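You operate a simulated robot arm through the tools that you are given. There is no shell and no other tool.

The job below is to be done with a simulated two-armed robot. You get a single attempt, and the scene is never put back.

TASK
Clamp the small carton, fold its side flaps, lay the blue tape strip on the seam and roll it down.
Fine: green lever down to HOLD; roll the whole strip with the orange roller and put the roller back; the other strips stay. Set down upright: orange roller.

It is judged by the outcome, as a careful person would: the job done as asked, and still so three seconds after it is handed in. It fails if anything else is knocked over, pushed out of place, dropped, spilled or broken. Flat cloth is picked up by pressing the open fingertips on it (5 to 10 N) and closing them slowly along it; thin cloth reads only 2 to 8 mm in the jaws.

THE ROBOT
Two 7-joint arms with two-finger parallel grippers on one trunk that stands fixed in place. Base frame: the origin is at the foot of the trunk, x ahead of it, y to its left, z up; the work surface is at about z = 80. Readings come in cm, rad, newtons and seconds.
The left shoulder is at [11, 16.9, 150.4], the right one opposite. With the tool pointing down near the work surface each hand reaches from about 34 to 70 cm from the base axis, measured 20 degrees to its own side. Payload 1.57 kg a hand.
The tool frame of a hand sits at the grasp point between the pads (the TCP): z along the fingers, y along the line on which they close. The tips reach 3 cm beyond it. The gripper opens to 8 cm. The fingers are 1.7 cm wide and 1.2 cm thick; the gripper's body (4 by 8.2 cm) begins 8 cm behind the TCP.
Orientation is that of the tool frame in the base frame, as a unit quaternion [w, x, y, z]. With the fingers straight down and closing along the base's y, the tool's x points along the base's -x, its y along +y and its z along -z.

THE INTERFACE
- The arms move only by the tool move_arm. It takes "left_series", "right_series" or both (then of equal length, played together; a hand with none holds still); each is a list of rows, each a list of 3 entries, a list of its own where there are three numbers: the turn, a rotation vector about the tool's x, y, z in units of 90 degrees (1.0 is 90 degrees), then the shift along the tool's x, y, z in units of 400 mm (1.0 is 400 mm), then the closure, from 0 (fully open) to 1 (shut). In form: [[[wx, wy, wz], [dx, dy, dz], fingers], ...]. A call has 1 to 20 rows; each row is the pose to reach, as a shift and turn from the pose commanded when the call began, along the tool's axes at that moment. A call with a number of a shift or a turn outside -1 to 1 is refused whole. Each row takes 0.2 s and may step no farther than 5 cm and 0.15 rad from the row before; otherwise, or with a gripper value out of range, the whole call is refused. A pose out of reach is approached as far as the arm can. The call stops where the force on the tool passes 80 N (or 10 N more than at its start, if that is more) or the arm is blocked; 0.2 s more then pass. Each finger travels about 7.2 cm/s and halts on what it meets, pressing with about 27 N; the grip force reading is that of the motor and also rises with nothing between the fingers. The clock runs only during rows and for 0.2 s after the last one: add rows that repeat a pose to give the fingers time. It gives the time, the measured TCP pose, the force on the tool (base axes), the opening and the grip force at its end, in the units of the frame above (readings bear some noise), with the torque about the TCP (base axes, N m) and any sound that the robot's microphone picked up, and new pictures: "show" is both (left out), scene, wrist or none (wrist: the cameras of the hands that moved).
- Cameras (640 x 400 px; columns grow to the right, rows downward): "scene" is now at [16.22, 3.62, 170.06]; the picture's right is [0.34, -0.94, -0.00], its down [-0.69, -0.25, -0.68] and it looks along [0.64, 0.23, -0.73] (base axes); focal length 341 px, centre (320, 200). "left" rides on the left gripper at [7.2, 0.7, -12.2] in its tool frame; the picture's right is [-0.09, 1.00, 0.00], its down [-0.84, -0.08, -0.54] and it looks along [-0.54, -0.05, 0.84] (tool axes); focal length 238 px, centre (320, 200). "right" rides on the right gripper at [7.2, -0.7, -12.2] in its tool frame; the picture's right is [0.09, 1.00, 0.00], its down [-0.84, 0.08, -0.54] and it looks along [-0.54, 0.05, 0.84] (tool axes); focal length 238 px, centre (320, 200). There is no depth. A picture from a camera that has moved, and an enlarged one, comes with that camera's place and axes in the base frame and with its lens. The place of the scene camera against the robot may be out by one fixed shift of up to 1.8 cm in any direction.
- move_column(by): slides the trunk up (or, below 0, down) by that many cm; the arms and the scene camera ride with it, the base frame stays. It gives what a move gives, with no picture.
- turn_head(pan, tilt): turns the head with the scene camera to pan (to the left, within 1.501 rad either way) and tilt (down, from -0.506 to 1.204), counted from straight ahead of the robot. It gives what a move gives, and a new picture of the scene camera.
- inspect(camera, box): a new picture of the part [left, top, right, bottom] of that camera's present view, enlarged. The clock stands still meanwhile.
- close_job(): hands the job in; it is judged then, once.

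Nothing tells you positions but the pictures and the camera data. Unless the task says otherwise, let go and move clear before handing in.

The tools are called after "Call:" as name(argument=value, ...) on one line, values as JSON. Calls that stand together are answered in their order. move_arm: Moves the arms, as the interface text tells. Its arguments: {"type":"object","properties":{"left_series":{"type":"array"},"right_series":{"type":"array"},"show":{"type":"string","enum":["both","scene","wrist","none"]}},"required":[]} The other tools are called the same way: move_column (by) moves the trunk up or down; turn_head (pan, tilt) turns the head that bears the scene camera; inspect (camera, box) takes an enlarged picture of a part of a camera's view; close_job () hands the job in.

At the start:

```text
clock: 0.0
left_tcp_pos: [57.24, 43.51, 123.23]
left_tool_rot: [-0.001, 0.001, 1.0, 0.001]
left_wrist_force: [-0.2, -0.9, 0.4]
left_ft_torque: [0.01, 0.01, -0.03]
left_gripper_width: 8.01
left_gripper_force: 0.0
right_tcp_pos: [69.94, -17.69, 126.68]
right_tool_rot: [0.0, 0.001, 1.0, -0.001]
right_wrist_force: [1.2, 0.9, 0.0]
right_ft_torque: [-0.01, 0.0, -0.01]
right_gripper_width: 7.99
right_gripper_force: 0.0
trunk travel left (down, up): [-81.8, 7.2]
head pan, tilt (commanded): [0.347, 0.824]
```

scene: 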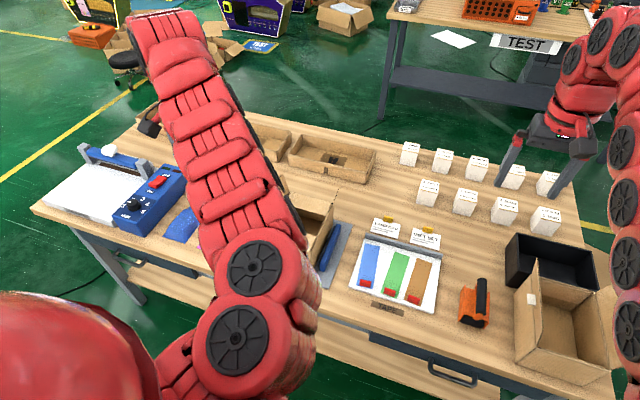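
right: 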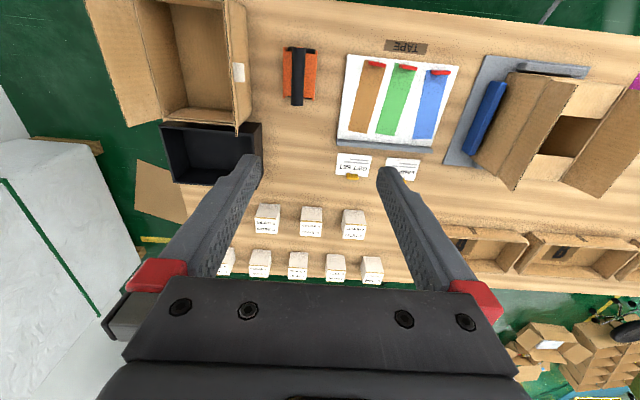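
left: 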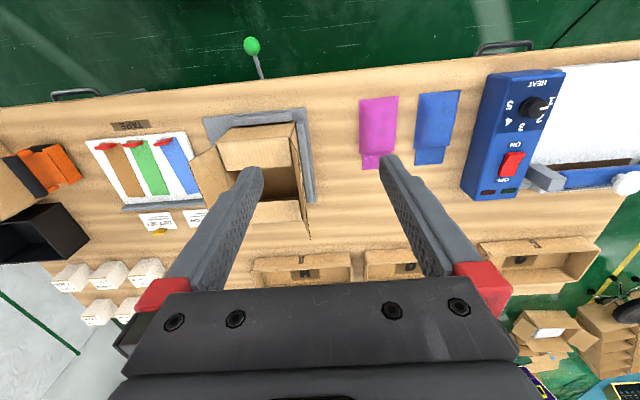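

I see a bench with a small carton in a grey fixture (with a green-knobbed lever at the near edge), a white board with three tape strips and an orange roller to the right. I'll look closer before moving.

Call:
inspect(camera="left", box=[180, 20, 340, 250])

Call:
inspect(camera="right", box=[260, 20, 640, 210])

Call:
inspect(camera="scene", box=[280, 180, 520, 340])

Call:
inspect(camera="left", box=[0, 80, 340, 260])

```text
1.74 times, centred on (260, 135) of left
camera zoom: at [50.07, 44.27, 135.46], right [0.09, 1.0, 0.0], down [0.84, -0.08, 0.54], along [0.54, -0.05, -0.84], focal length 414 px, centre (424, 313)
```

zoom: 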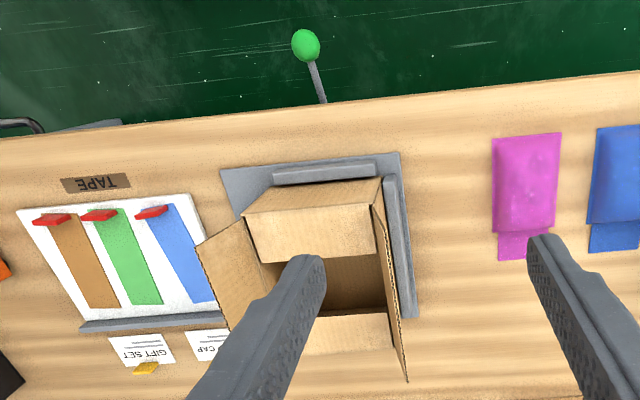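

```text
1.68 times, centred on (450, 115) of right
camera zoom: at [62.67, -18.38, 138.96], right [-0.09, 1.0, 0.0], down [0.84, 0.08, 0.54], along [0.54, 0.05, -0.84], focal length 401 px, centre (101, 343)
```

zoom: 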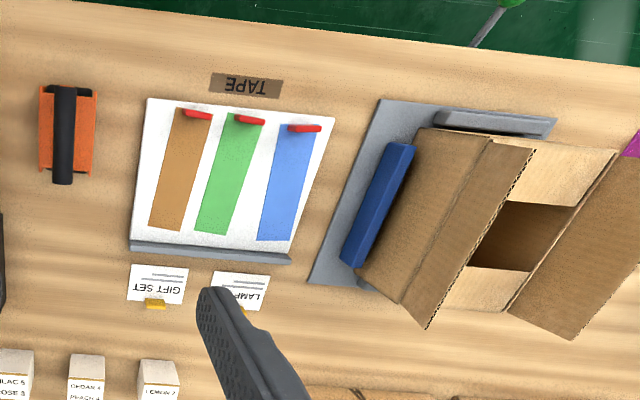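

```text
2.50 times, centred on (400, 260) of scene
camera zoom: at [16.22, 3.62, 170.06], right [0.34, -0.94, 0.0], down [-0.69, -0.25, -0.68], along [0.64, 0.23, -0.73], focal length 852 px, centre (120, 50)
```

zoom: 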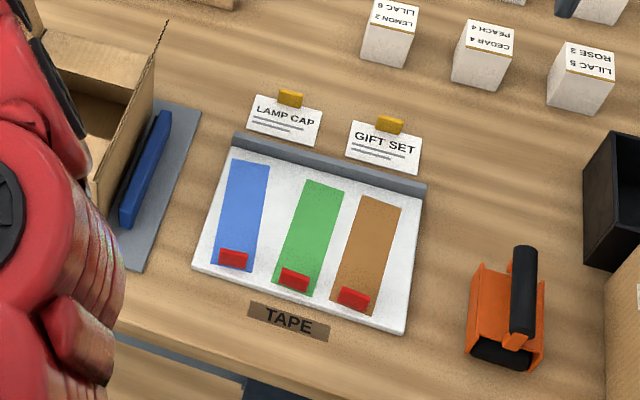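

```text
1.88 times, centred on (170, 170) of left
camera zoom: at [50.07, 44.27, 135.46], right [0.09, 1.0, 0.0], down [0.84, -0.08, 0.54], along [0.54, -0.05, -0.84], focal length 449 px, centre (602, 256)
```

zoom: 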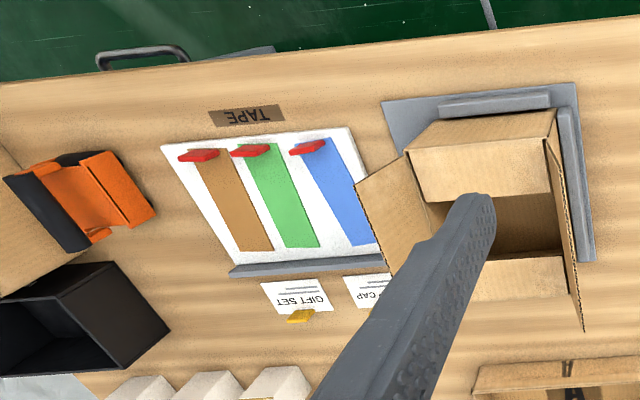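

The carton sits in a grey fixture with a blue jaw on its right; the green lever sticks out from the bench's front edge around x≈49, y≈33. The left arm hides the view, so I move the left hand back and out to see the lever and carton.

Call:
move_arm(left_series=[[[0, 0, 0], [0.085, 0.06, 0], 0], [[0, 0, 0], [0.17, 0.12, 0], 0], [[0, 0, 0], [0.255, 0.18, 0], 0], [[0, 0, 0], [0.34, 0.24, 0], 0], [[0, 0, 0], [0.425, 0.3, 0], 0]])

```text
clock: 1.2
left_tcp_pos: [48.45, 51.69, 123.83]
left_tool_rot: [-0.001, 0.002, 1.0, -0.001]
left_wrist_force: [-0.1, -0.2, 0.5]
left_ft_torque: [0.01, -0.04, -0.01]
left_gripper_width: 7.97
left_gripper_force: 0.1
left hand out of reach, approached as far as the arm can: row 2, 3, 4, 5
right_tcp_pos: [69.94, -17.67, 126.63]
right_tool_rot: [0.0, 0.001, 1.0, 0.001]
right_wrist_force: [0.5, 0.3, 0.1]
right_ft_torque: [0.0, 0.01, -0.03]
right_gripper_width: 8.0
right_gripper_force: 0.1
trunk travel left (down, up): [-81.8, 7.2]
head pan, tilt (commanded): [0.347, 0.824]
camera scene: at [16.2, 3.63, 170.06], right [0.34, -0.94, 0.0], down [-0.69, -0.25, -0.68], along [0.64, 0.23, -0.73], focal length 341 px, centre (320, 200)
camera left: at [41.33, 52.52, 136.07], right [0.09, 1.0, 0.0], down [0.84, -0.08, 0.54], along [0.54, -0.05, -0.84], focal length 238 px, centre (320, 200)
```

scene: 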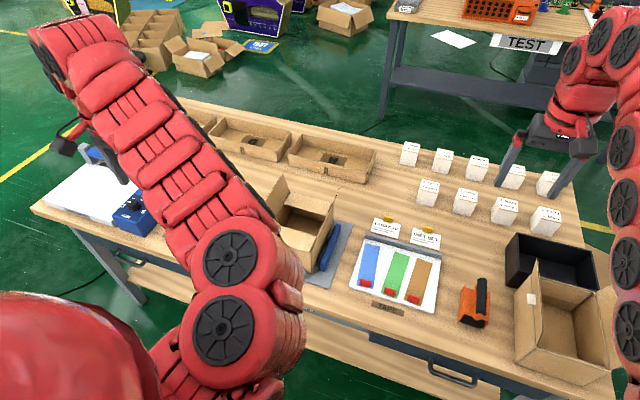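
left: 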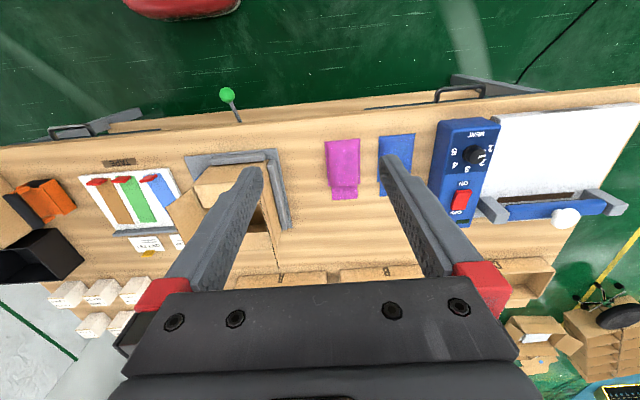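

The lever is now clearer. I'll enlarge both views.

Call:
inspect(camera="left", box=[150, 70, 310, 170])

Call:
inspect(camera="scene", box=[260, 160, 420, 320])

Call:
inspect(camera="right", box=[420, 0, 640, 200])

```text
4.00 times, centred on (230, 120) of left
camera zoom: at [41.33, 52.52, 136.07], right [0.09, 1.0, 0.0], down [0.84, -0.08, 0.54], along [0.54, -0.05, -0.84], focal length 953 px, centre (680, 520)
```

zoom: 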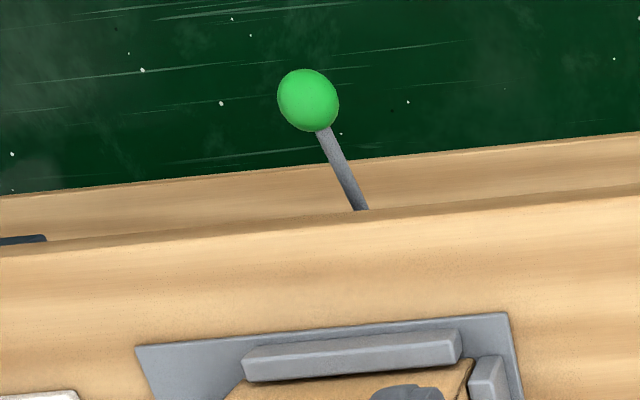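

```text
2.50 times, centred on (340, 240) of scene
camera zoom: at [16.2, 3.63, 170.06], right [0.34, -0.94, 0.0], down [-0.69, -0.25, -0.68], along [0.64, 0.23, -0.73], focal length 852 px, centre (270, 100)
```

zoom: 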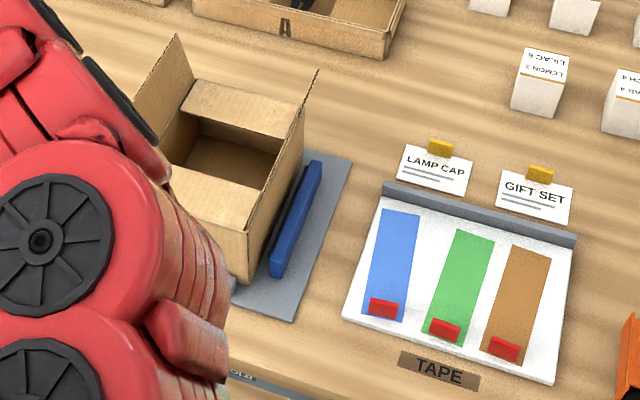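

```text
2.00 times, centred on (530, 100) of right
camera zoom: at [62.66, -18.36, 138.95], right [-0.09, 1.0, 0.0], down [0.84, 0.08, 0.54], along [0.54, 0.05, -0.84], focal length 477 px, centre (-100, 400)
```

zoom: 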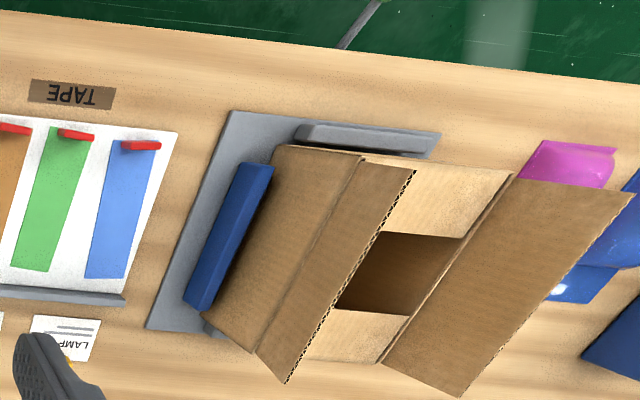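

The knob triangulates to about [48.6, 30.4, 77.3], in front of the bench edge with its pivot under the edge. I bring the left hand (closed) above it for a better look.

Call:
move_arm(left_series=[[[0, 0, 0], [0, -0.07, 0.07], 0.3], [[0, 0, 0], [0, -0.15, 0.14], 0.6], [[0, 0, 0], [0, -0.23, 0.21], 1], [[0, 0, 0], [0, -0.31, 0.28], 1], [[0, 0, 0], [0, -0.39, 0.35], 1], [[0, 0, 0], [0, -0.46, 0.42], 1], [[0, 0, 0], [0, -0.53, 0.5], 1]])

```text
clock: 2.8
left_tcp_pos: [55.81, 41.4, 123.38]
left_tool_rot: [-0.006, 0.002, 1.0, -0.002]
left_wrist_force: [0.0, 0.2, -1.2]
left_ft_torque: [-0.01, -0.02, -0.01]
left_gripper_width: 0.01
left_gripper_force: 21.4
left hand out of reach, approached as far as the arm can: row 1, 2, 3, 4, 5, 6, 7
right_tcp_pos: [69.73, -17.79, 126.72]
right_tool_rot: [-0.001, 0.002, 1.0, -0.001]
right_wrist_force: [0.8, -0.3, 1.1]
right_ft_torque: [0.0, 0.02, 0.02]
right_gripper_width: 8.0
right_gripper_force: 0.0
trunk travel left (down, up): [-81.8, 7.2]
head pan, tilt (commanded): [0.347, 0.824]
camera scene: at [16.23, 3.56, 170.06], right [0.34, -0.94, 0.0], down [-0.69, -0.25, -0.68], along [0.64, 0.23, -0.73], focal length 341 px, centre (320, 200)
camera left: at [48.78, 42.16, 135.69], right [0.09, 1.0, 0.0], down [0.84, -0.08, 0.53], along [0.53, -0.05, -0.85], focal length 238 px, centre (320, 200)
```

scene: 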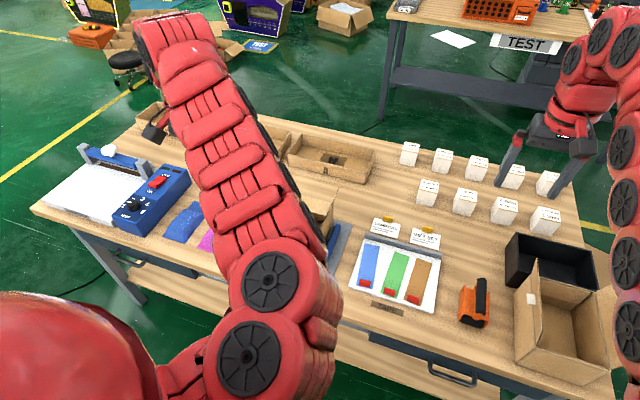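
left: 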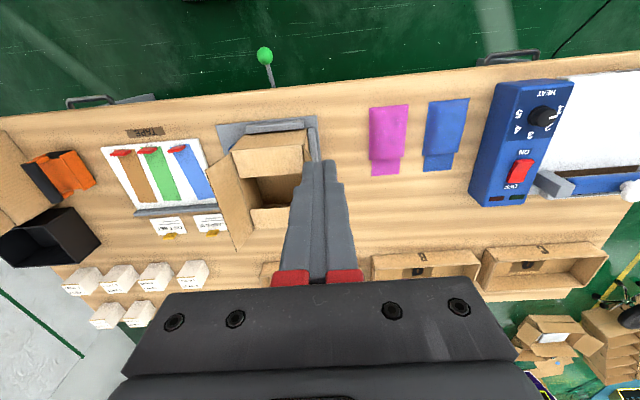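

The hand is limited near its inner reach at this height. I check what the commanded reference is with a null move.

Call:
move_arm(left_series=[[[0, 0, 0], [0, 0, 0], 1]], show="none")

```text
clock: 3.2
left_tcp_pos: [56.02, 41.37, 123.35]
left_tool_rot: [-0.006, 0.001, 1.0, -0.002]
left_wrist_force: [0.3, -0.2, 0.6]
left_ft_torque: [0.01, 0.0, 0.0]
left_gripper_width: 0.0
left_gripper_force: 21.1
right_tcp_pos: [69.92, -17.73, 126.75]
right_tool_rot: [0.0, 0.001, 1.0, 0.0]
right_wrist_force: [-0.6, -0.6, 1.0]
right_ft_torque: [-0.01, 0.01, 0.0]
right_gripper_width: 7.97
right_gripper_force: 0.1
trunk travel left (down, up): [-81.8, 7.2]
head pan, tilt (commanded): [0.347, 0.824]
```

The reference is the reached pose. I go down first at this radius, left of the carton, then come in.

Call:
move_arm(left_series=[[[0, 0, 0], [0, 0.05, 0.1], 1], [[0, 0, 0], [0, 0.1, 0.2], 1], [[0, 0, 0], [0, 0.13, 0.3], 1], [[0, 0, 0], [0, 0.13, 0.4], 1], [[0, 0, 0], [0, 0.13, 0.5], 1]])

```text
clock: 4.4
left_tcp_pos: [55.64, 47.17, 103.78]
left_tool_rot: [-0.001, 0.001, 1.0, 0.0]
left_wrist_force: [-0.1, 0.7, 0.5]
left_ft_torque: [0.0, 0.0, 0.01]
left_gripper_width: 0.01
left_gripper_force: 20.6
left hand out of reach, approached as far as the arm can: row 1
right_tcp_pos: [69.85, -17.59, 126.74]
right_tool_rot: [0.0, 0.002, 1.0, -0.001]
right_wrist_force: [-0.1, -0.6, -0.3]
right_ft_torque: [-0.02, -0.02, 0.01]
right_gripper_width: 7.99
right_gripper_force: 0.0
trunk travel left (down, up): [-81.8, 7.2]
head pan, tilt (commanded): [0.347, 0.824]
camera scene: at [16.24, 3.79, 170.05], right [0.34, -0.94, 0.0], down [-0.69, -0.25, -0.68], along [0.64, 0.23, -0.73], focal length 341 px, centre (320, 200)
camera left: at [48.43, 47.93, 115.93], right [0.09, 1.0, 0.0], down [0.84, -0.08, 0.54], along [0.54, -0.05, -0.84], focal length 238 px, centre (320, 200)
```

scene: 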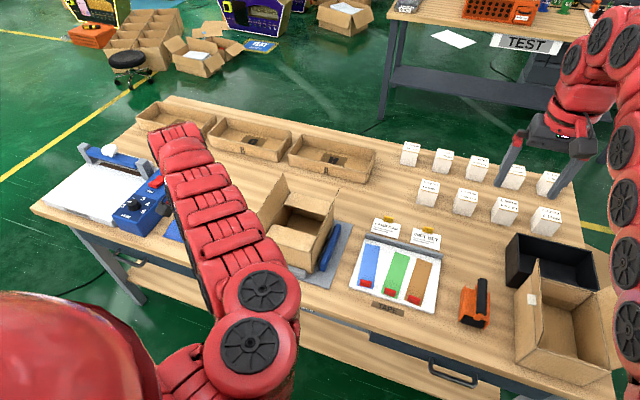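
left: 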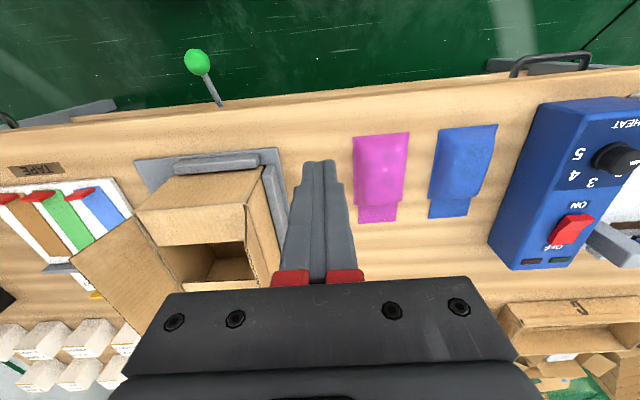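

Now inward toward the robot, then right over the lever.

Call:
move_arm(left_series=[[[0, 0, 0], [0.08, 0, 0.05], 1], [[0, 0, 0], [0.16, -0.03, 0.1], 1], [[0, 0, 0], [0.24, -0.1, 0.1], 1], [[0, 0, 0], [0.28, -0.2, 0.1], 1], [[0, 0, 0], [0.3, -0.3, 0.1], 1]])

```text
clock: 5.6
left_tcp_pos: [50.95, 39.47, 92.26]
left_tool_rot: [0.0, 0.0, 1.0, 0.001]
left_wrist_force: [0.7, 0.2, 0.7]
left_ft_torque: [0.0, 0.0, -0.02]
left_gripper_width: 0.01
left_gripper_force: 21.3
left hand out of reach, approached as far as the arm can: row 1, 2, 3, 4, 5
right_tcp_pos: [69.87, -17.88, 126.58]
right_tool_rot: [-0.001, 0.001, 1.0, 0.001]
right_wrist_force: [-0.2, -0.9, -0.2]
right_ft_torque: [0.02, -0.03, 0.0]
right_gripper_width: 7.99
right_gripper_force: 0.0
trunk travel left (down, up): [-81.8, 7.2]
head pan, tilt (commanded): [0.347, 0.824]
camera scene: at [16.32, 3.42, 170.05], right [0.34, -0.94, 0.0], down [-0.69, -0.25, -0.68], along [0.64, 0.23, -0.73], focal length 341 px, centre (320, 200)
camera left: at [43.8, 40.22, 104.49], right [0.09, 1.0, 0.0], down [0.84, -0.08, 0.54], along [0.54, -0.05, -0.84], focal length 238 px, centre (320, 200)
```

scene: 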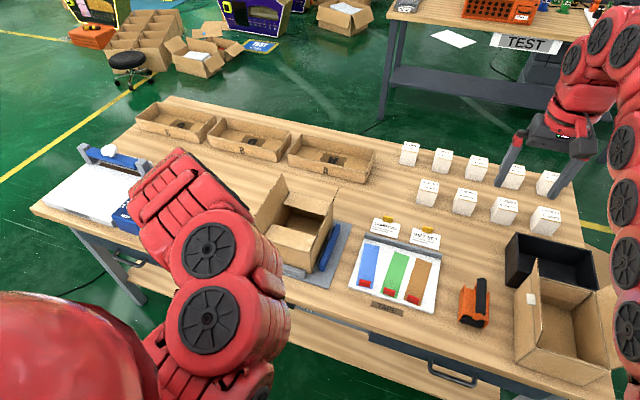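
left: 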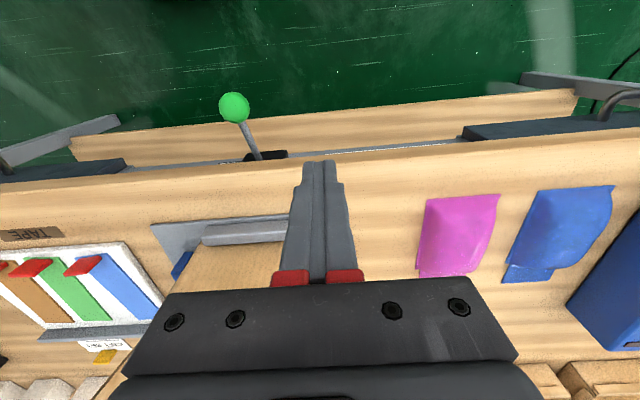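

The arm can't fold closer at this height (wrist no nearer than ~52 cm to the shoulder), so raising the trunk will help. I raise it 7 cm.

Call:
move_column(by=7)

```text
clock: 6.7
left_tcp_pos: [50.89, 39.5, 99.21]
left_tool_rot: [-0.001, 0.001, 1.0, 0.0]
left_wrist_force: [-0.8, 0.2, -0.2]
left_ft_torque: [0.03, 0.02, -0.01]
left_gripper_width: 0.01
left_gripper_force: 21.4
right_tcp_pos: [69.98, -17.65, 133.58]
right_tool_rot: [0.001, 0.001, 1.0, 0.0]
right_wrist_force: [0.4, -0.7, 0.3]
right_ft_torque: [0.03, 0.06, 0.0]
right_gripper_width: 8.0
right_gripper_force: 0.1
trunk travel left (down, up): [-88.8, 0.2]
head pan, tilt (commanded): [0.347, 0.824]
```

Call:
move_arm(left_series=[[[0, 0, 0], [0.02, -0.04, 0.1], 1], [[0, 0, 0], [0.04, -0.1, 0.2], 1], [[0, 0, 0], [0.07, -0.17, 0.27], 1], [[0, 0, 0], [0.08, -0.22, 0.28], 1]])

```text
clock: 7.7
left_tcp_pos: [47.63, 30.69, 88.11]
left_tool_rot: [0.001, 0.001, 1.0, 0.0]
left_wrist_force: [-0.5, 0.0, -0.3]
left_ft_torque: [0.04, -0.01, -0.02]
left_gripper_width: 0.0
left_gripper_force: 21.3
right_tcp_pos: [69.85, -17.71, 133.65]
right_tool_rot: [0.0, 0.0, 1.0, -0.001]
right_wrist_force: [0.5, 0.3, -0.5]
right_ft_torque: [-0.02, 0.0, 0.0]
right_gripper_width: 8.0
right_gripper_force: 0.0
trunk travel left (down, up): [-88.8, 0.2]
head pan, tilt (commanded): [0.347, 0.824]
camera scene: at [16.17, 3.51, 177.07], right [0.34, -0.94, 0.0], down [-0.69, -0.25, -0.68], along [0.64, 0.23, -0.73], focal length 341 px, centre (320, 200)
camera left: at [40.48, 31.44, 100.42], right [0.09, 1.0, 0.0], down [0.84, -0.08, 0.54], along [0.54, -0.05, -0.84], focal length 238 px, centre (320, 200)
```

scene: 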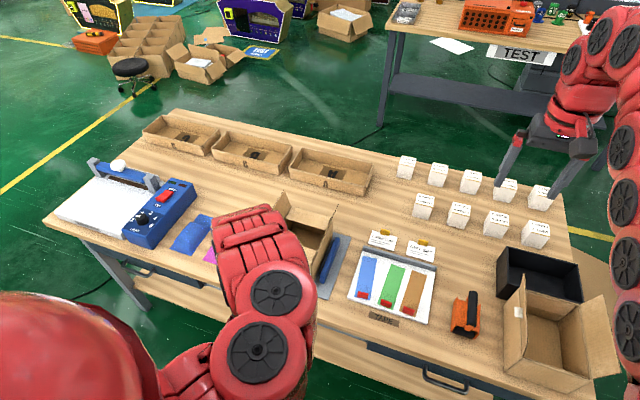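
left: 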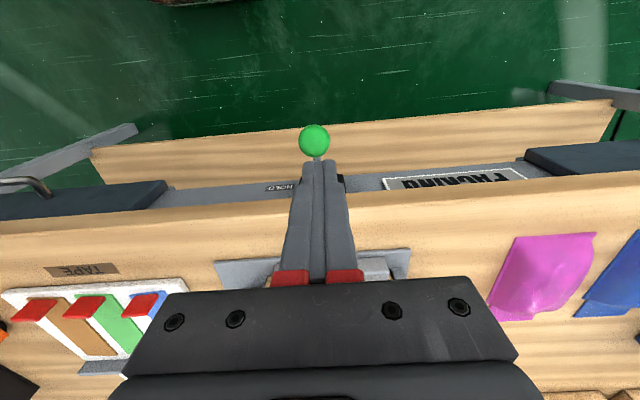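

Call:
inspect(camera="left", box=[200, 110, 440, 240])

```text
2.67 times, centred on (320, 175) of left
camera zoom: at [40.48, 31.44, 100.42], right [0.09, 1.0, 0.0], down [0.84, -0.08, 0.54], along [0.54, -0.05, -0.84], focal length 636 px, centre (320, 267)
```

zoom: 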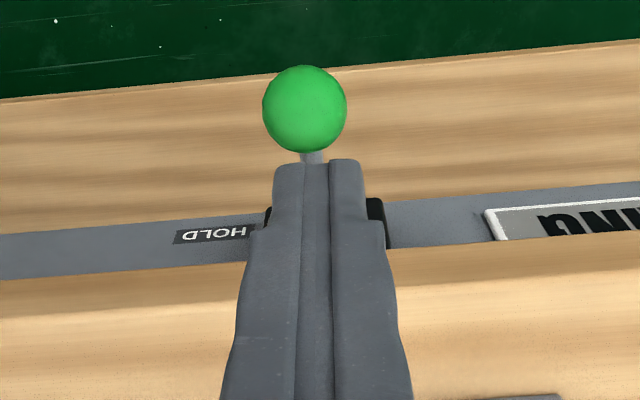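

The HOLD label is beside the lever and the knob is at about [48.5, 30.2, 77.3]. I press it down with the closed fingertips.

Call:
move_arm(left_series=[[[0, 0, 0], [-0.017, -0.01, 0.08], 1], [[0, 0, 0], [-0.017, -0.01, 0.14], 1], [[0, 0, 0], [-0.017, -0.01, 0.17], 1], [[0, 0, 0], [-0.015, -0.01, 0.2], 1], [[0, 0, 0], [-0.012, -0.01, 0.23], 1], [[0, 0, 0], [-0.01, -0.01, 0.26], 1], [[0, 0, 0], [-0.008, -0.01, 0.29], 1]])

```text
clock: 9.3
left_tcp_pos: [48.13, 30.43, 76.41]
left_tool_rot: [-0.001, 0.001, 1.0, 0.0]
left_wrist_force: [0.3, -0.4, 0.2]
left_ft_torque: [-0.04, -0.01, 0.0]
left_gripper_width: 0.0
left_gripper_force: 20.9
right_tcp_pos: [69.93, -17.77, 133.67]
right_tool_rot: [0.0, 0.002, 1.0, -0.001]
right_wrist_force: [1.0, 0.3, -0.7]
right_ft_torque: [0.02, -0.02, -0.02]
right_gripper_width: 7.99
right_gripper_force: 0.1
trunk travel left (down, up): [-88.8, 0.2]
head pan, tilt (commanded): [0.347, 0.824]
camera scene: at [16.19, 3.65, 177.06], right [0.34, -0.94, 0.0], down [-0.69, -0.25, -0.68], along [0.64, 0.23, -0.73], focal length 341 px, centre (320, 200)
camera left: at [40.88, 31.18, 88.66], right [0.09, 1.0, 0.0], down [0.84, -0.08, 0.54], along [0.54, -0.05, -0.84], focal length 238 px, centre (320, 200)
```

scene: 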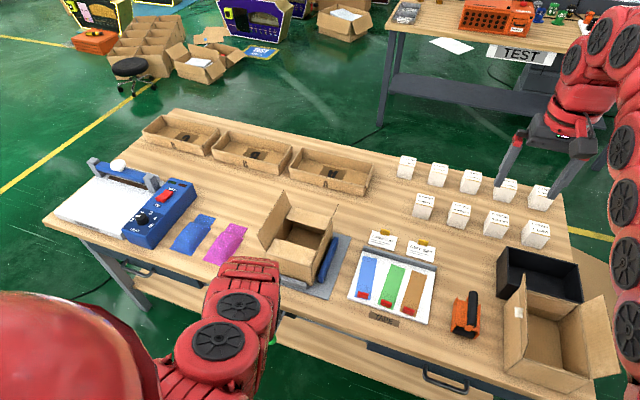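
left: 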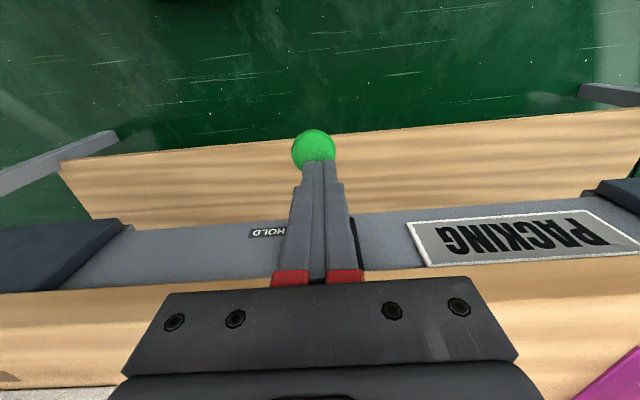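

Call:
inspect(camera="left", box=[220, 110, 420, 300])

Call:
inspect(camera="scene", box=[220, 180, 400, 380])

```text
2.11 times, centred on (320, 205) of left
camera zoom: at [40.88, 31.18, 88.66], right [0.09, 1.0, 0.0], down [0.84, -0.08, 0.54], along [0.54, -0.05, -0.84], focal length 502 px, centre (320, 190)
```

zoom: 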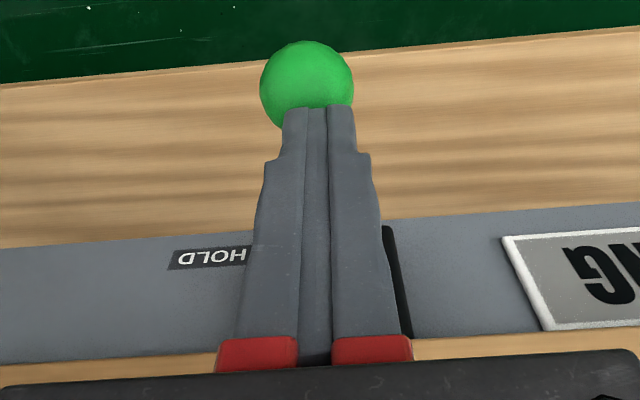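

```text
2.00 times, centred on (310, 280) of scene
camera zoom: at [16.19, 3.65, 177.06], right [0.34, -0.94, 0.0], down [-0.69, -0.25, -0.68], along [0.64, 0.23, -0.73], focal length 682 px, centre (340, 40)
```

zoom: 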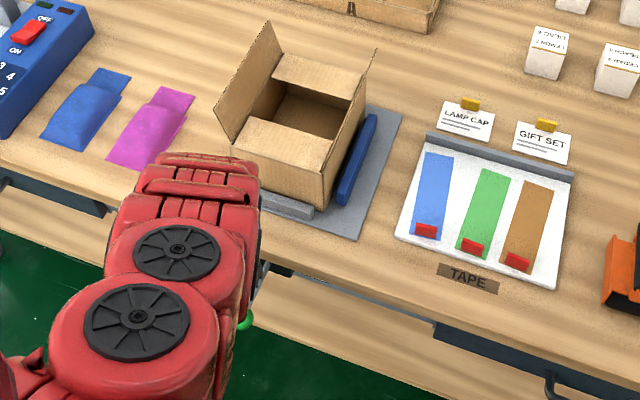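

The knob has followed down to about z≈71.5 with little resistance. I keep pressing along its arc until it meets the stop.

Call:
move_arm(left_series=[[[0, 0, 0], [0, -0.005, 0.015], 1], [[0, 0, 0], [0, -0.005, 0.03], 1], [[0, 0, 0], [-0.003, -0.005, 0.045], 1], [[0, 0, 0], [-0.006, -0.005, 0.06], 1], [[0, 0, 0], [-0.01, -0.005, 0.075], 1], [[0, 0, 0], [-0.015, -0.005, 0.09], 1], [[0, 0, 0], [-0.02, -0.005, 0.105], 1], [[0, 0, 0], [-0.025, -0.005, 0.12], 1]])

```text
clock: 11.1
left_tcp_pos: [48.42, 30.13, 72.81]
left_tool_rot: [-0.001, 0.002, 1.0, 0.0]
left_wrist_force: [0.0, -0.4, -1.2]
left_ft_torque: [-0.06, -0.04, -0.02]
left_gripper_width: 0.0
left_gripper_force: 21.2
left hand out of reach, approached as far as the arm can: row 7, 8
right_tcp_pos: [69.87, -17.77, 133.68]
right_tool_rot: [0.0, 0.001, 1.0, 0.0]
right_wrist_force: [0.1, 0.4, 0.2]
right_ft_torque: [-0.02, -0.03, -0.04]
right_gripper_width: 8.01
right_gripper_force: 0.0
trunk travel left (down, up): [-88.8, 0.2]
head pan, tilt (commanded): [0.347, 0.824]
camera scene: at [16.21, 3.61, 177.06], right [0.34, -0.94, 0.0], down [-0.69, -0.25, -0.68], along [0.64, 0.23, -0.73], focal length 341 px, centre (320, 200)
camera left: at [41.2, 30.89, 85.05], right [0.09, 1.0, 0.0], down [0.84, -0.08, 0.54], along [0.54, -0.05, -0.84], focal length 238 px, centre (320, 200)
```

scene: 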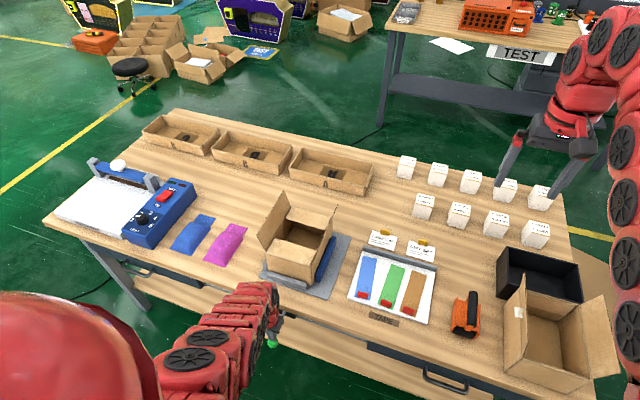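
left: 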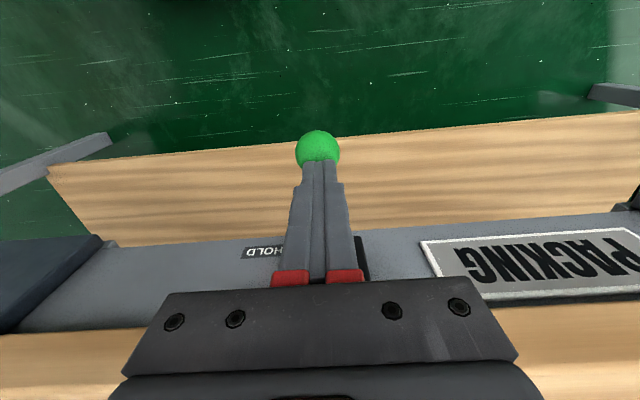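

Call:
inspect(camera="scene", box=[240, 180, 360, 360])

Call:
inspect(camera="right", box=[420, 0, 640, 200])

```text
2.22 times, centred on (300, 270) of scene
camera zoom: at [16.21, 3.61, 177.06], right [0.34, -0.94, 0.0], down [-0.69, -0.25, -0.68], along [0.64, 0.23, -0.73], focal length 758 px, centre (364, 44)
```

zoom: 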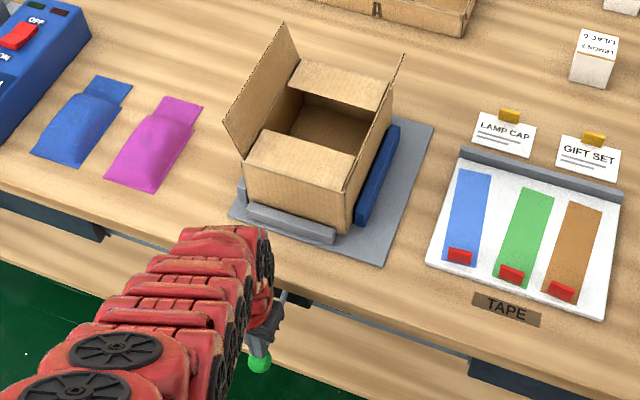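

```text
2.00 times, centred on (530, 100) of right
camera zoom: at [62.67, -18.39, 145.97], right [-0.09, 1.0, 0.0], down [0.84, 0.08, 0.54], along [0.54, 0.05, -0.84], focal length 477 px, centre (-100, 400)
```

zoom: 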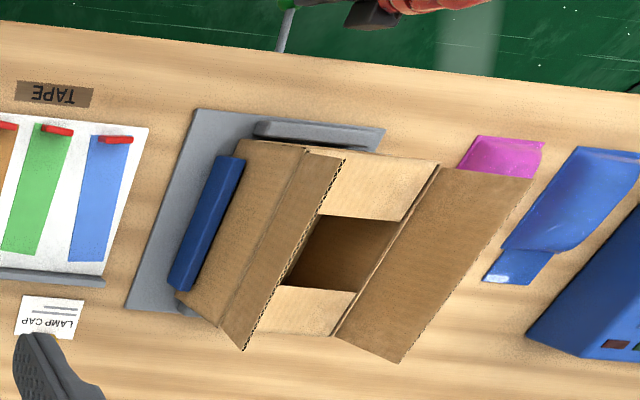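

The jaw has moved in against the carton but the lever hasn't met a stop yet. The arm's at a joint limit here, so I lower the trunk slightly to press further.

Call:
move_column(by=-1)

```text
clock: 11.7
left_tcp_pos: [48.44, 30.07, 71.83]
left_tool_rot: [0.0, 0.0, 1.0, 0.001]
left_wrist_force: [0.0, 1.2, 0.1]
left_ft_torque: [-0.03, 0.01, 0.02]
left_gripper_width: 0.0
left_gripper_force: 22.0
right_tcp_pos: [69.91, -17.74, 132.66]
right_tool_rot: [-0.001, 0.001, 1.0, 0.001]
right_wrist_force: [0.5, -0.6, -0.2]
right_ft_torque: [0.0, -0.01, 0.01]
right_gripper_width: 8.02
right_gripper_force: 0.1
trunk travel left (down, up): [-87.8, 1.2]
head pan, tilt (commanded): [0.347, 0.824]
```

Call:
move_arm(left_series=[[[0, 0, 0], [-0.012, 0, 0.01], 1], [[0, 0, 0], [-0.015, 0, 0.02], 1], [[0, 0, 0], [-0.018, 0, 0.03], 1], [[0, 0, 0], [-0.022, 0, 0.04], 1]])

```text
clock: 12.7
left_tcp_pos: [48.41, 30.19, 71.83]
left_tool_rot: [-0.001, 0.001, 1.0, 0.001]
left_wrist_force: [-0.4, -0.3, 0.5]
left_ft_torque: [-0.01, 0.0, -0.05]
left_gripper_width: 0.0
left_gripper_force: 21.0
left hand out of reach, approached as far as the arm can: row 1, 2, 3, 4
right_tcp_pos: [69.73, -17.68, 132.73]
right_tool_rot: [0.0, 0.001, 1.0, 0.0]
right_wrist_force: [-0.4, -0.3, 0.4]
right_ft_torque: [0.03, 0.02, -0.01]
right_gripper_width: 8.01
right_gripper_force: 0.1
trunk travel left (down, up): [-87.8, 1.2]
head pan, tilt (commanded): [0.347, 0.824]
camera scene: at [16.24, 3.62, 176.06], right [0.34, -0.94, 0.0], down [-0.69, -0.25, -0.68], along [0.64, 0.23, -0.73], focal length 341 px, centre (320, 200)
camera left: at [41.22, 30.88, 84.04], right [0.09, 1.0, 0.0], down [0.84, -0.08, 0.54], along [0.54, -0.05, -0.84], focal length 238 px, centre (320, 200)
```

scene: 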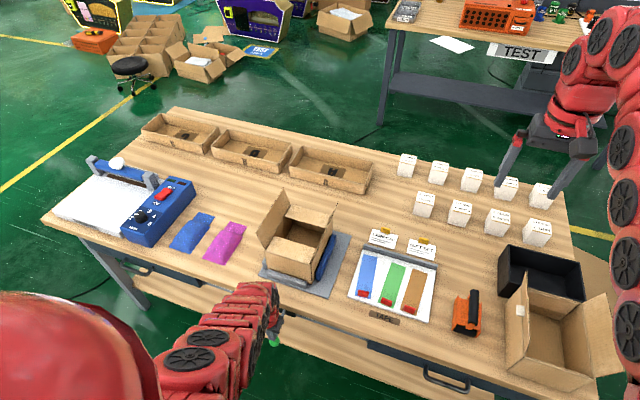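
left: 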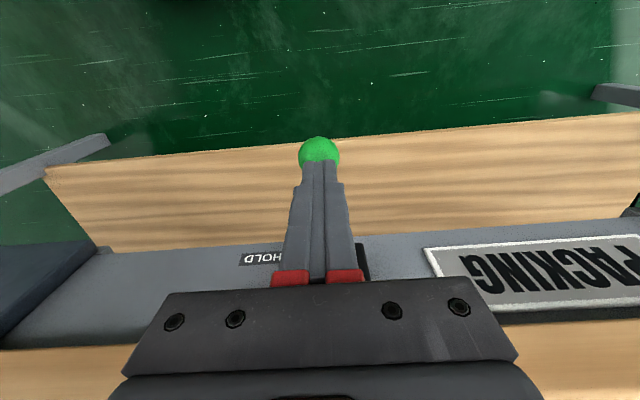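

Call:
move_column(by=-1.5)

Call:
inspect(camera="left", box=[220, 110, 420, 300])

Call:
inspect(camera="right", box=[420, 0, 640, 200])

```text
clock: 13.3
left_tcp_pos: [48.4, 30.09, 70.59]
left_tool_rot: [0.001, 0.001, 1.0, 0.001]
left_wrist_force: [-7.7, -1.3, 45.8]
left_ft_torque: [-0.14, 0.09, -0.14]
left_gripper_width: 0.0
left_gripper_force: 21.6
right_tcp_pos: [69.48, -17.89, 131.48]
right_tool_rot: [0.001, 0.001, 1.0, 0.001]
right_wrist_force: [0.2, -0.7, -0.4]
right_ft_torque: [-0.06, 0.06, -0.01]
right_gripper_width: 8.0
right_gripper_force: 0.0
trunk travel left (down, up): [-86.3, 2.7]
head pan, tilt (commanded): [0.347, 0.824]
```

```text
2.11 times, centred on (320, 205) of left
camera zoom: at [41.12, 30.85, 82.86], right [0.09, 1.0, 0.0], down [0.83, -0.08, 0.54], along [0.54, -0.05, -0.84], focal length 502 px, centre (320, 190)
```

zoom: 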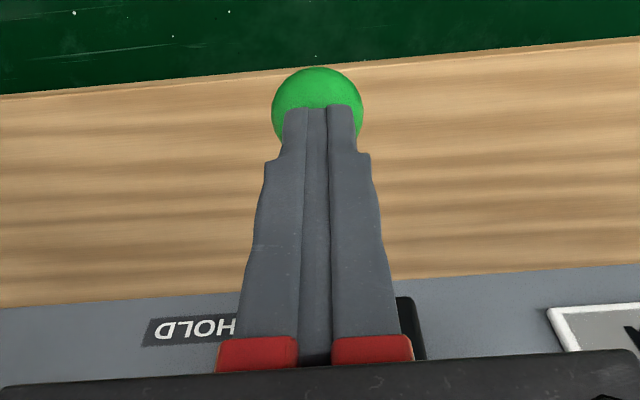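

```text
2.00 times, centred on (530, 100) of right
camera zoom: at [62.3, -18.54, 143.68], right [-0.09, 1.0, 0.0], down [0.84, 0.08, 0.54], along [0.54, 0.05, -0.84], focal length 477 px, centre (-100, 400)
```

zoom: 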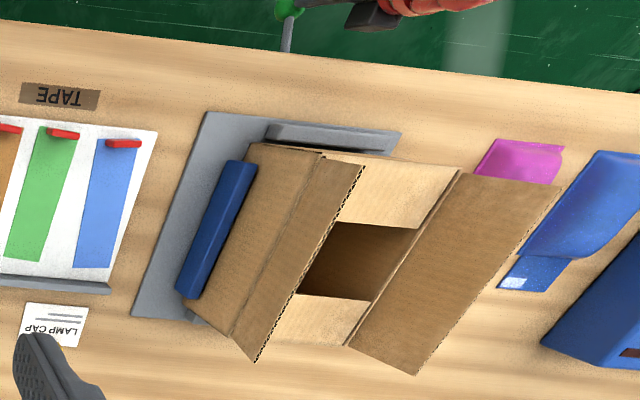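

The force of ~46 N shows the lever is on its bottom stop (HOLD). I lift the left hand off and check the lever stays.

Call:
move_arm(left_series=[[[0, 0, 0], [0, 0, -0.05], 1], [[0, 0, 0], [0.01, 0, -0.13], 1], [[0, 0, 0], [0.01, 0.05, -0.22], 1], [[0, 0, 0], [0, 0.13, -0.3], 1], [[0, 0, 0], [-0.05, 0.22, -0.38], 1], [[0, 0, 0], [-0.1, 0.32, -0.42], 1]])

```text
refused: row 5 steps farther than a row can; nothing moved
```

Call:
move_arm(left_series=[[[0, 0, 0], [0, 0, -0.05], 1], [[0, 0, 0], [0.01, 0, -0.13], 1], [[0, 0, 0], [0.01, 0.05, -0.22], 1], [[0, 0, 0], [0, 0.12, -0.3], 1], [[0, 0, 0], [-0.04, 0.2, -0.36], 1], [[0, 0, 0], [-0.08, 0.28, -0.42], 1]])

```text
clock: 14.7
left_tcp_pos: [51.69, 41.47, 87.37]
left_tool_rot: [-0.001, 0.001, 1.0, 0.0]
left_wrist_force: [0.5, -0.2, -0.5]
left_ft_torque: [0.02, -0.03, 0.01]
left_gripper_width: 0.0
left_gripper_force: 20.9
right_tcp_pos: [69.85, -17.63, 131.15]
right_tool_rot: [0.0, 0.001, 1.0, 0.0]
right_wrist_force: [0.4, 0.7, -0.1]
right_ft_torque: [0.01, -0.04, 0.03]
right_gripper_width: 8.01
right_gripper_force: 0.1
trunk travel left (down, up): [-86.3, 2.7]
head pan, tilt (commanded): [0.347, 0.824]
camera scene: at [16.22, 3.74, 174.56], right [0.34, -0.94, 0.0], down [-0.69, -0.25, -0.68], along [0.64, 0.23, -0.73], focal length 341 px, centre (320, 200)
camera left: at [44.42, 42.3, 99.57], right [0.09, 1.0, 0.0], down [0.84, -0.08, 0.54], along [0.54, -0.05, -0.84], focal length 238 px, centre (320, 200)
```

scene: 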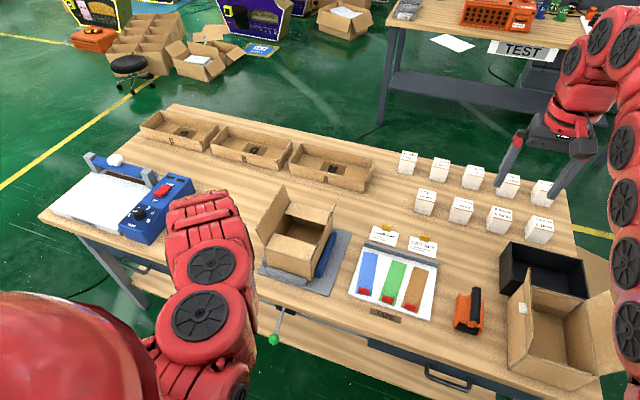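
left: 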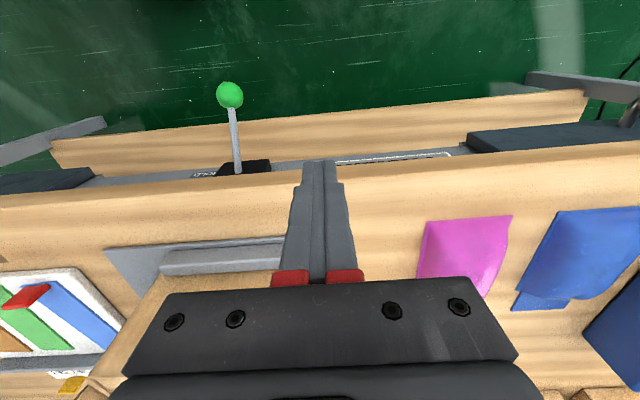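

Call:
inspect(camera="scene", box=[240, 170, 450, 360])

Call:
inspect(camera="left", box=[150, 60, 350, 200])

Call:
inspect(camera="scene", box=[245, 180, 345, 300])

Call:
inspect(camera="right", box=[480, 50, 640, 200])

```text
2.11 times, centred on (345, 265) of scene
camera zoom: at [16.22, 3.74, 174.56], right [0.34, -0.94, 0.0], down [-0.69, -0.25, -0.68], along [0.64, 0.23, -0.73], focal length 718 px, centre (267, 63)
```

zoom: 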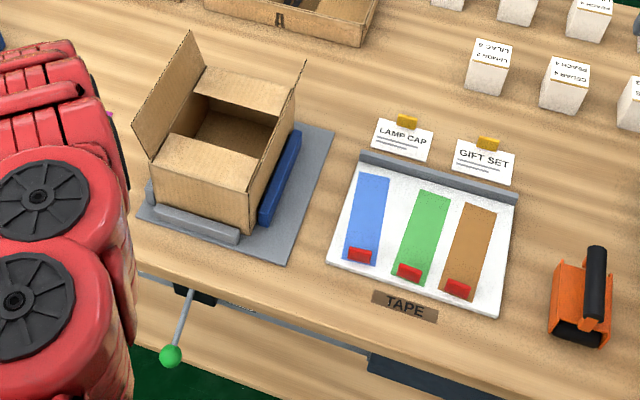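

```text
2.86 times, centred on (250, 130) of left
camera zoom: at [44.42, 42.3, 99.57], right [0.09, 1.0, 0.0], down [0.84, -0.08, 0.54], along [0.54, -0.05, -0.84], focal length 681 px, centre (520, 400)
```

zoom: 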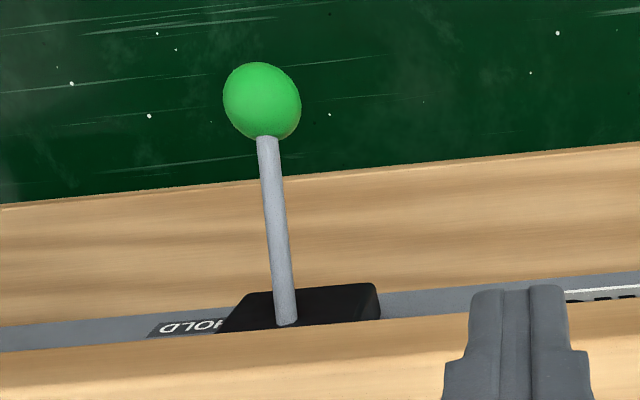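

```text
3.33 times, centred on (295, 240) of scene
camera zoom: at [16.22, 3.74, 174.56], right [0.34, -0.94, 0.0], down [-0.69, -0.25, -0.68], along [0.64, 0.23, -0.73], focal length 1136 px, centre (403, 67)
```

zoom: 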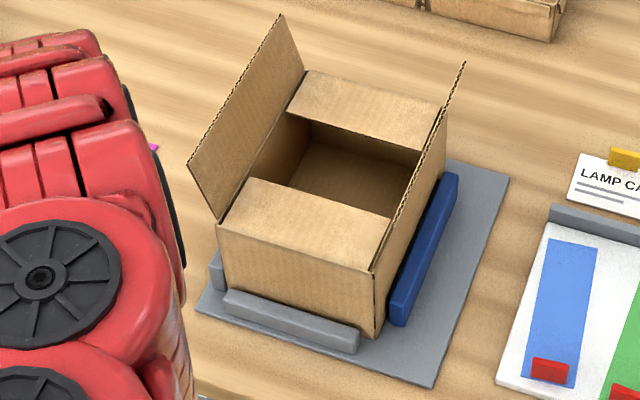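

```text
2.67 times, centred on (560, 125) of right
camera zoom: at [62.67, -18.29, 143.47], right [-0.09, 1.0, 0.0], down [0.84, 0.08, 0.54], along [0.54, 0.05, -0.84], focal length 636 px, centre (-320, 400)
```

zoom: 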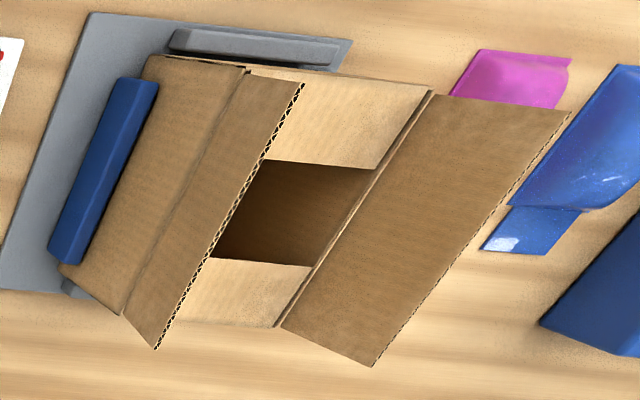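

The lever stays at HOLD and the jaw is closed on the carton (x≈64–83, y≈22.8–37, top z≈92.4; both side flaps stand up leaning slightly outward, hinges along x). Next I raise the left hand, then lower the trunk for more forward reach.

Call:
move_arm(left_series=[[[0, 0, 0], [-0.02, 0.06, -0.1], 1], [[0, 0, 0], [-0.06, 0.12, -0.2], 1], [[0, 0, 0], [-0.1, 0.17, -0.3], 1], [[0, 0, 0], [-0.15, 0.17, -0.4], 1], [[0, 0, 0], [-0.2, 0.17, -0.5], 1], [[0, 0, 0], [-0.25, 0.17, -0.58], 1]], show="none")

Call:
move_column(by=-10)

Call:
inspect(camera="left", box=[0, 0, 640, 400])

Call:
inspect(camera="scene", box=[0, 0, 640, 400])

Call:
inspect(camera="right", box=[0, 0, 640, 400])

```text
clock: 16.1
left_tcp_pos: [61.62, 48.17, 110.47]
left_tool_rot: [0.001, 0.001, 1.0, 0.0]
left_wrist_force: [-0.3, -0.7, 0.2]
left_ft_torque: [0.02, 0.01, -0.02]
left_gripper_width: 0.0
left_gripper_force: 21.9
right_tcp_pos: [69.82, -17.72, 131.12]
right_tool_rot: [0.0, 0.001, 1.0, 0.0]
right_wrist_force: [0.6, -1.3, 0.1]
right_ft_torque: [-0.01, -0.01, 0.0]
right_gripper_width: 8.0
right_gripper_force: 0.1
trunk travel left (down, up): [-86.3, 2.7]
head pan, tilt (commanded): [0.347, 0.824]
```

```text
clock: 17.4
left_tcp_pos: [61.47, 48.12, 100.52]
left_tool_rot: [0.0, 0.001, 1.0, 0.0]
left_wrist_force: [0.1, 0.0, 0.5]
left_ft_torque: [0.0, 0.0, 0.03]
left_gripper_width: 0.0
left_gripper_force: 21.5
right_tcp_pos: [69.75, -17.64, 121.2]
right_tool_rot: [0.0, 0.001, 1.0, 0.0]
right_wrist_force: [-0.3, -0.2, 0.0]
right_ft_torque: [-0.03, 0.02, 0.03]
right_gripper_width: 7.99
right_gripper_force: 0.0
trunk travel left (down, up): [-76.3, 12.7]
head pan, tilt (commanded): [0.347, 0.824]
```

```text
1.00 times, centred on (320, 200) of left (not enlarged: the box is as wide or as high as the picture)
camera zoom: at [54.43, 48.91, 112.78], right [0.09, 1.0, 0.0], down [0.84, -0.08, 0.54], along [0.54, -0.05, -0.84], focal length 238 px, centre (320, 200)
```

zoom: 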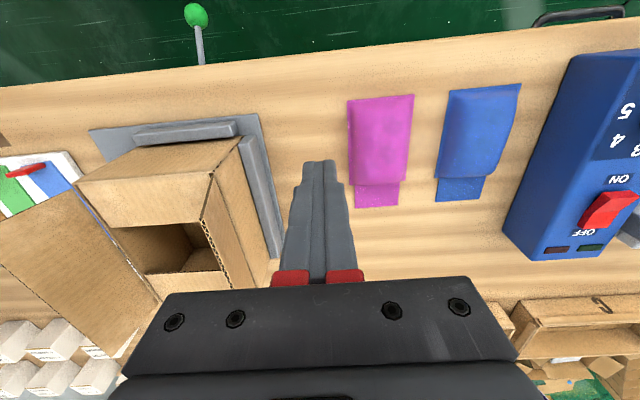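

```text
1.00 times, centred on (320, 200) of scene (not enlarged: the box is as wide or as high as the picture)
camera zoom: at [16.18, 3.62, 164.57], right [0.34, -0.94, 0.0], down [-0.69, -0.25, -0.68], along [0.64, 0.23, -0.73], focal length 341 px, centre (320, 200)
```

zoom: 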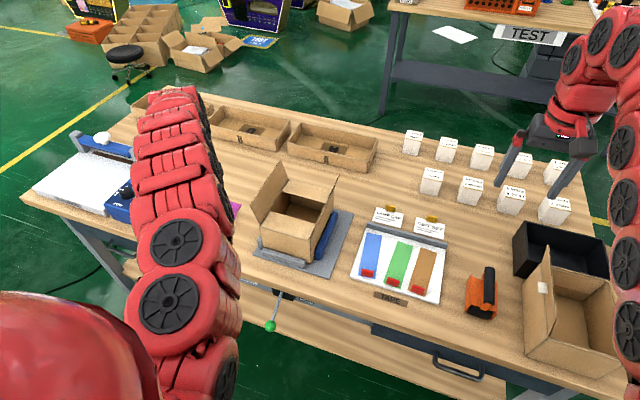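

```text
1.00 times, centred on (320, 200) of right (not enlarged: the box is as wide or as high as the picture)
camera zoom: at [62.64, -18.38, 133.48], right [-0.09, 1.0, 0.0], down [0.84, 0.08, 0.54], along [0.54, 0.05, -0.84], focal length 238 px, centre (320, 200)
```

zoom: 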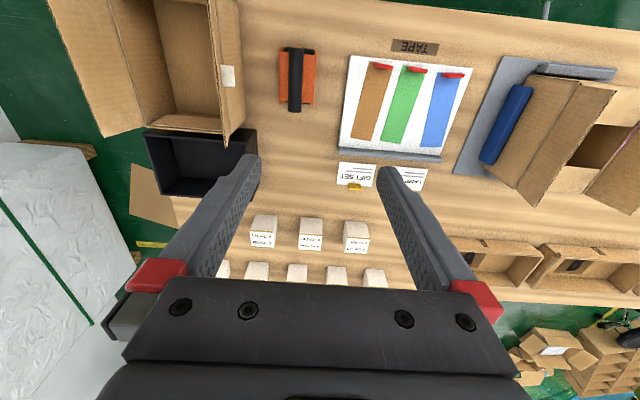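

The left flap's upper edge is at about y≈39.6, z≈99. With closed fingers to its left I sweep it inward and down along an arc.

Call:
move_arm(left_series=[[[0, 0, 0], [-0.11, 0, 0], 1], [[0, 0, 0], [-0.2125, -0.03, 0], 1], [[0, 0, 0], [-0.2125, -0.078, 0], 1], [[0, 0, 0], [-0.2125, -0.153, 0], 1], [[0, 0, 0], [-0.2125, -0.203, 0], 1], [[0, 0, 0], [-0.2125, -0.248, 0.003], 1], [[0, 0, 0], [-0.2125, -0.29, 0.013], 1], [[0, 0, 0], [-0.2125, -0.323, 0.028], 1], [[0, 0, 0], [-0.2125, -0.3455, 0.048], 1], [[0, 0, 0], [-0.2125, -0.36, 0.07], 1], [[0, 0, 0], [-0.2125, -0.37, 0.093], 1], [[0, 0, 0], [-0.2125, -0.374, 0.113], 1]])

```text
clock: 20.0
left_tcp_pos: [69.62, 33.43, 96.08]
left_tool_rot: [-0.001, 0.001, 1.0, -0.001]
left_wrist_force: [-0.8, 0.2, -0.9]
left_ft_torque: [-0.01, -0.03, 0.0]
left_gripper_width: 0.0
left_gripper_force: 21.6
left hand out of reach, approached as far as the arm can: row 1, 2, 3, 4, 5, 6, 7, 8, 12
right_tcp_pos: [69.83, -17.58, 121.14]
right_tool_rot: [0.001, 0.001, 1.0, 0.0]
right_wrist_force: [0.5, 0.2, -0.1]
right_ft_torque: [-0.02, -0.02, -0.03]
right_gripper_width: 7.99
right_gripper_force: 0.0
trunk travel left (down, up): [-76.3, 12.7]
head pan, tilt (commanded): [0.347, 0.824]
camera scene: at [16.23, 3.68, 164.56], right [0.34, -0.94, 0.0], down [-0.69, -0.25, -0.68], along [0.64, 0.23, -0.73], focal length 341 px, centre (320, 200)
camera left: at [62.46, 34.19, 108.32], right [0.09, 1.0, 0.0], down [0.84, -0.08, 0.54], along [0.54, -0.05, -0.84], focal length 238 px, centre (320, 200)
```

scene: 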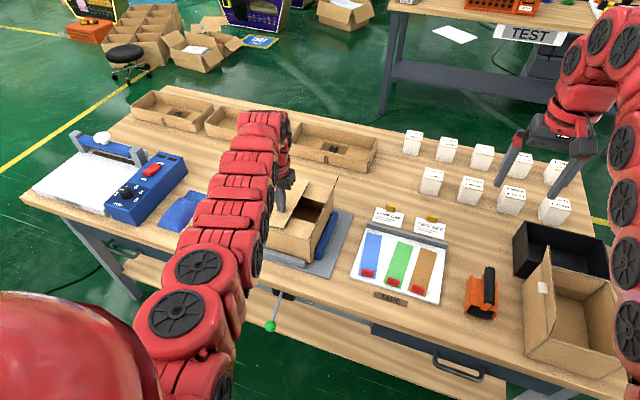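
left: 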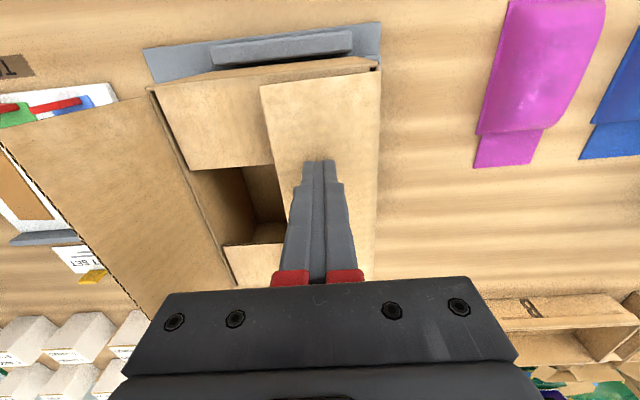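

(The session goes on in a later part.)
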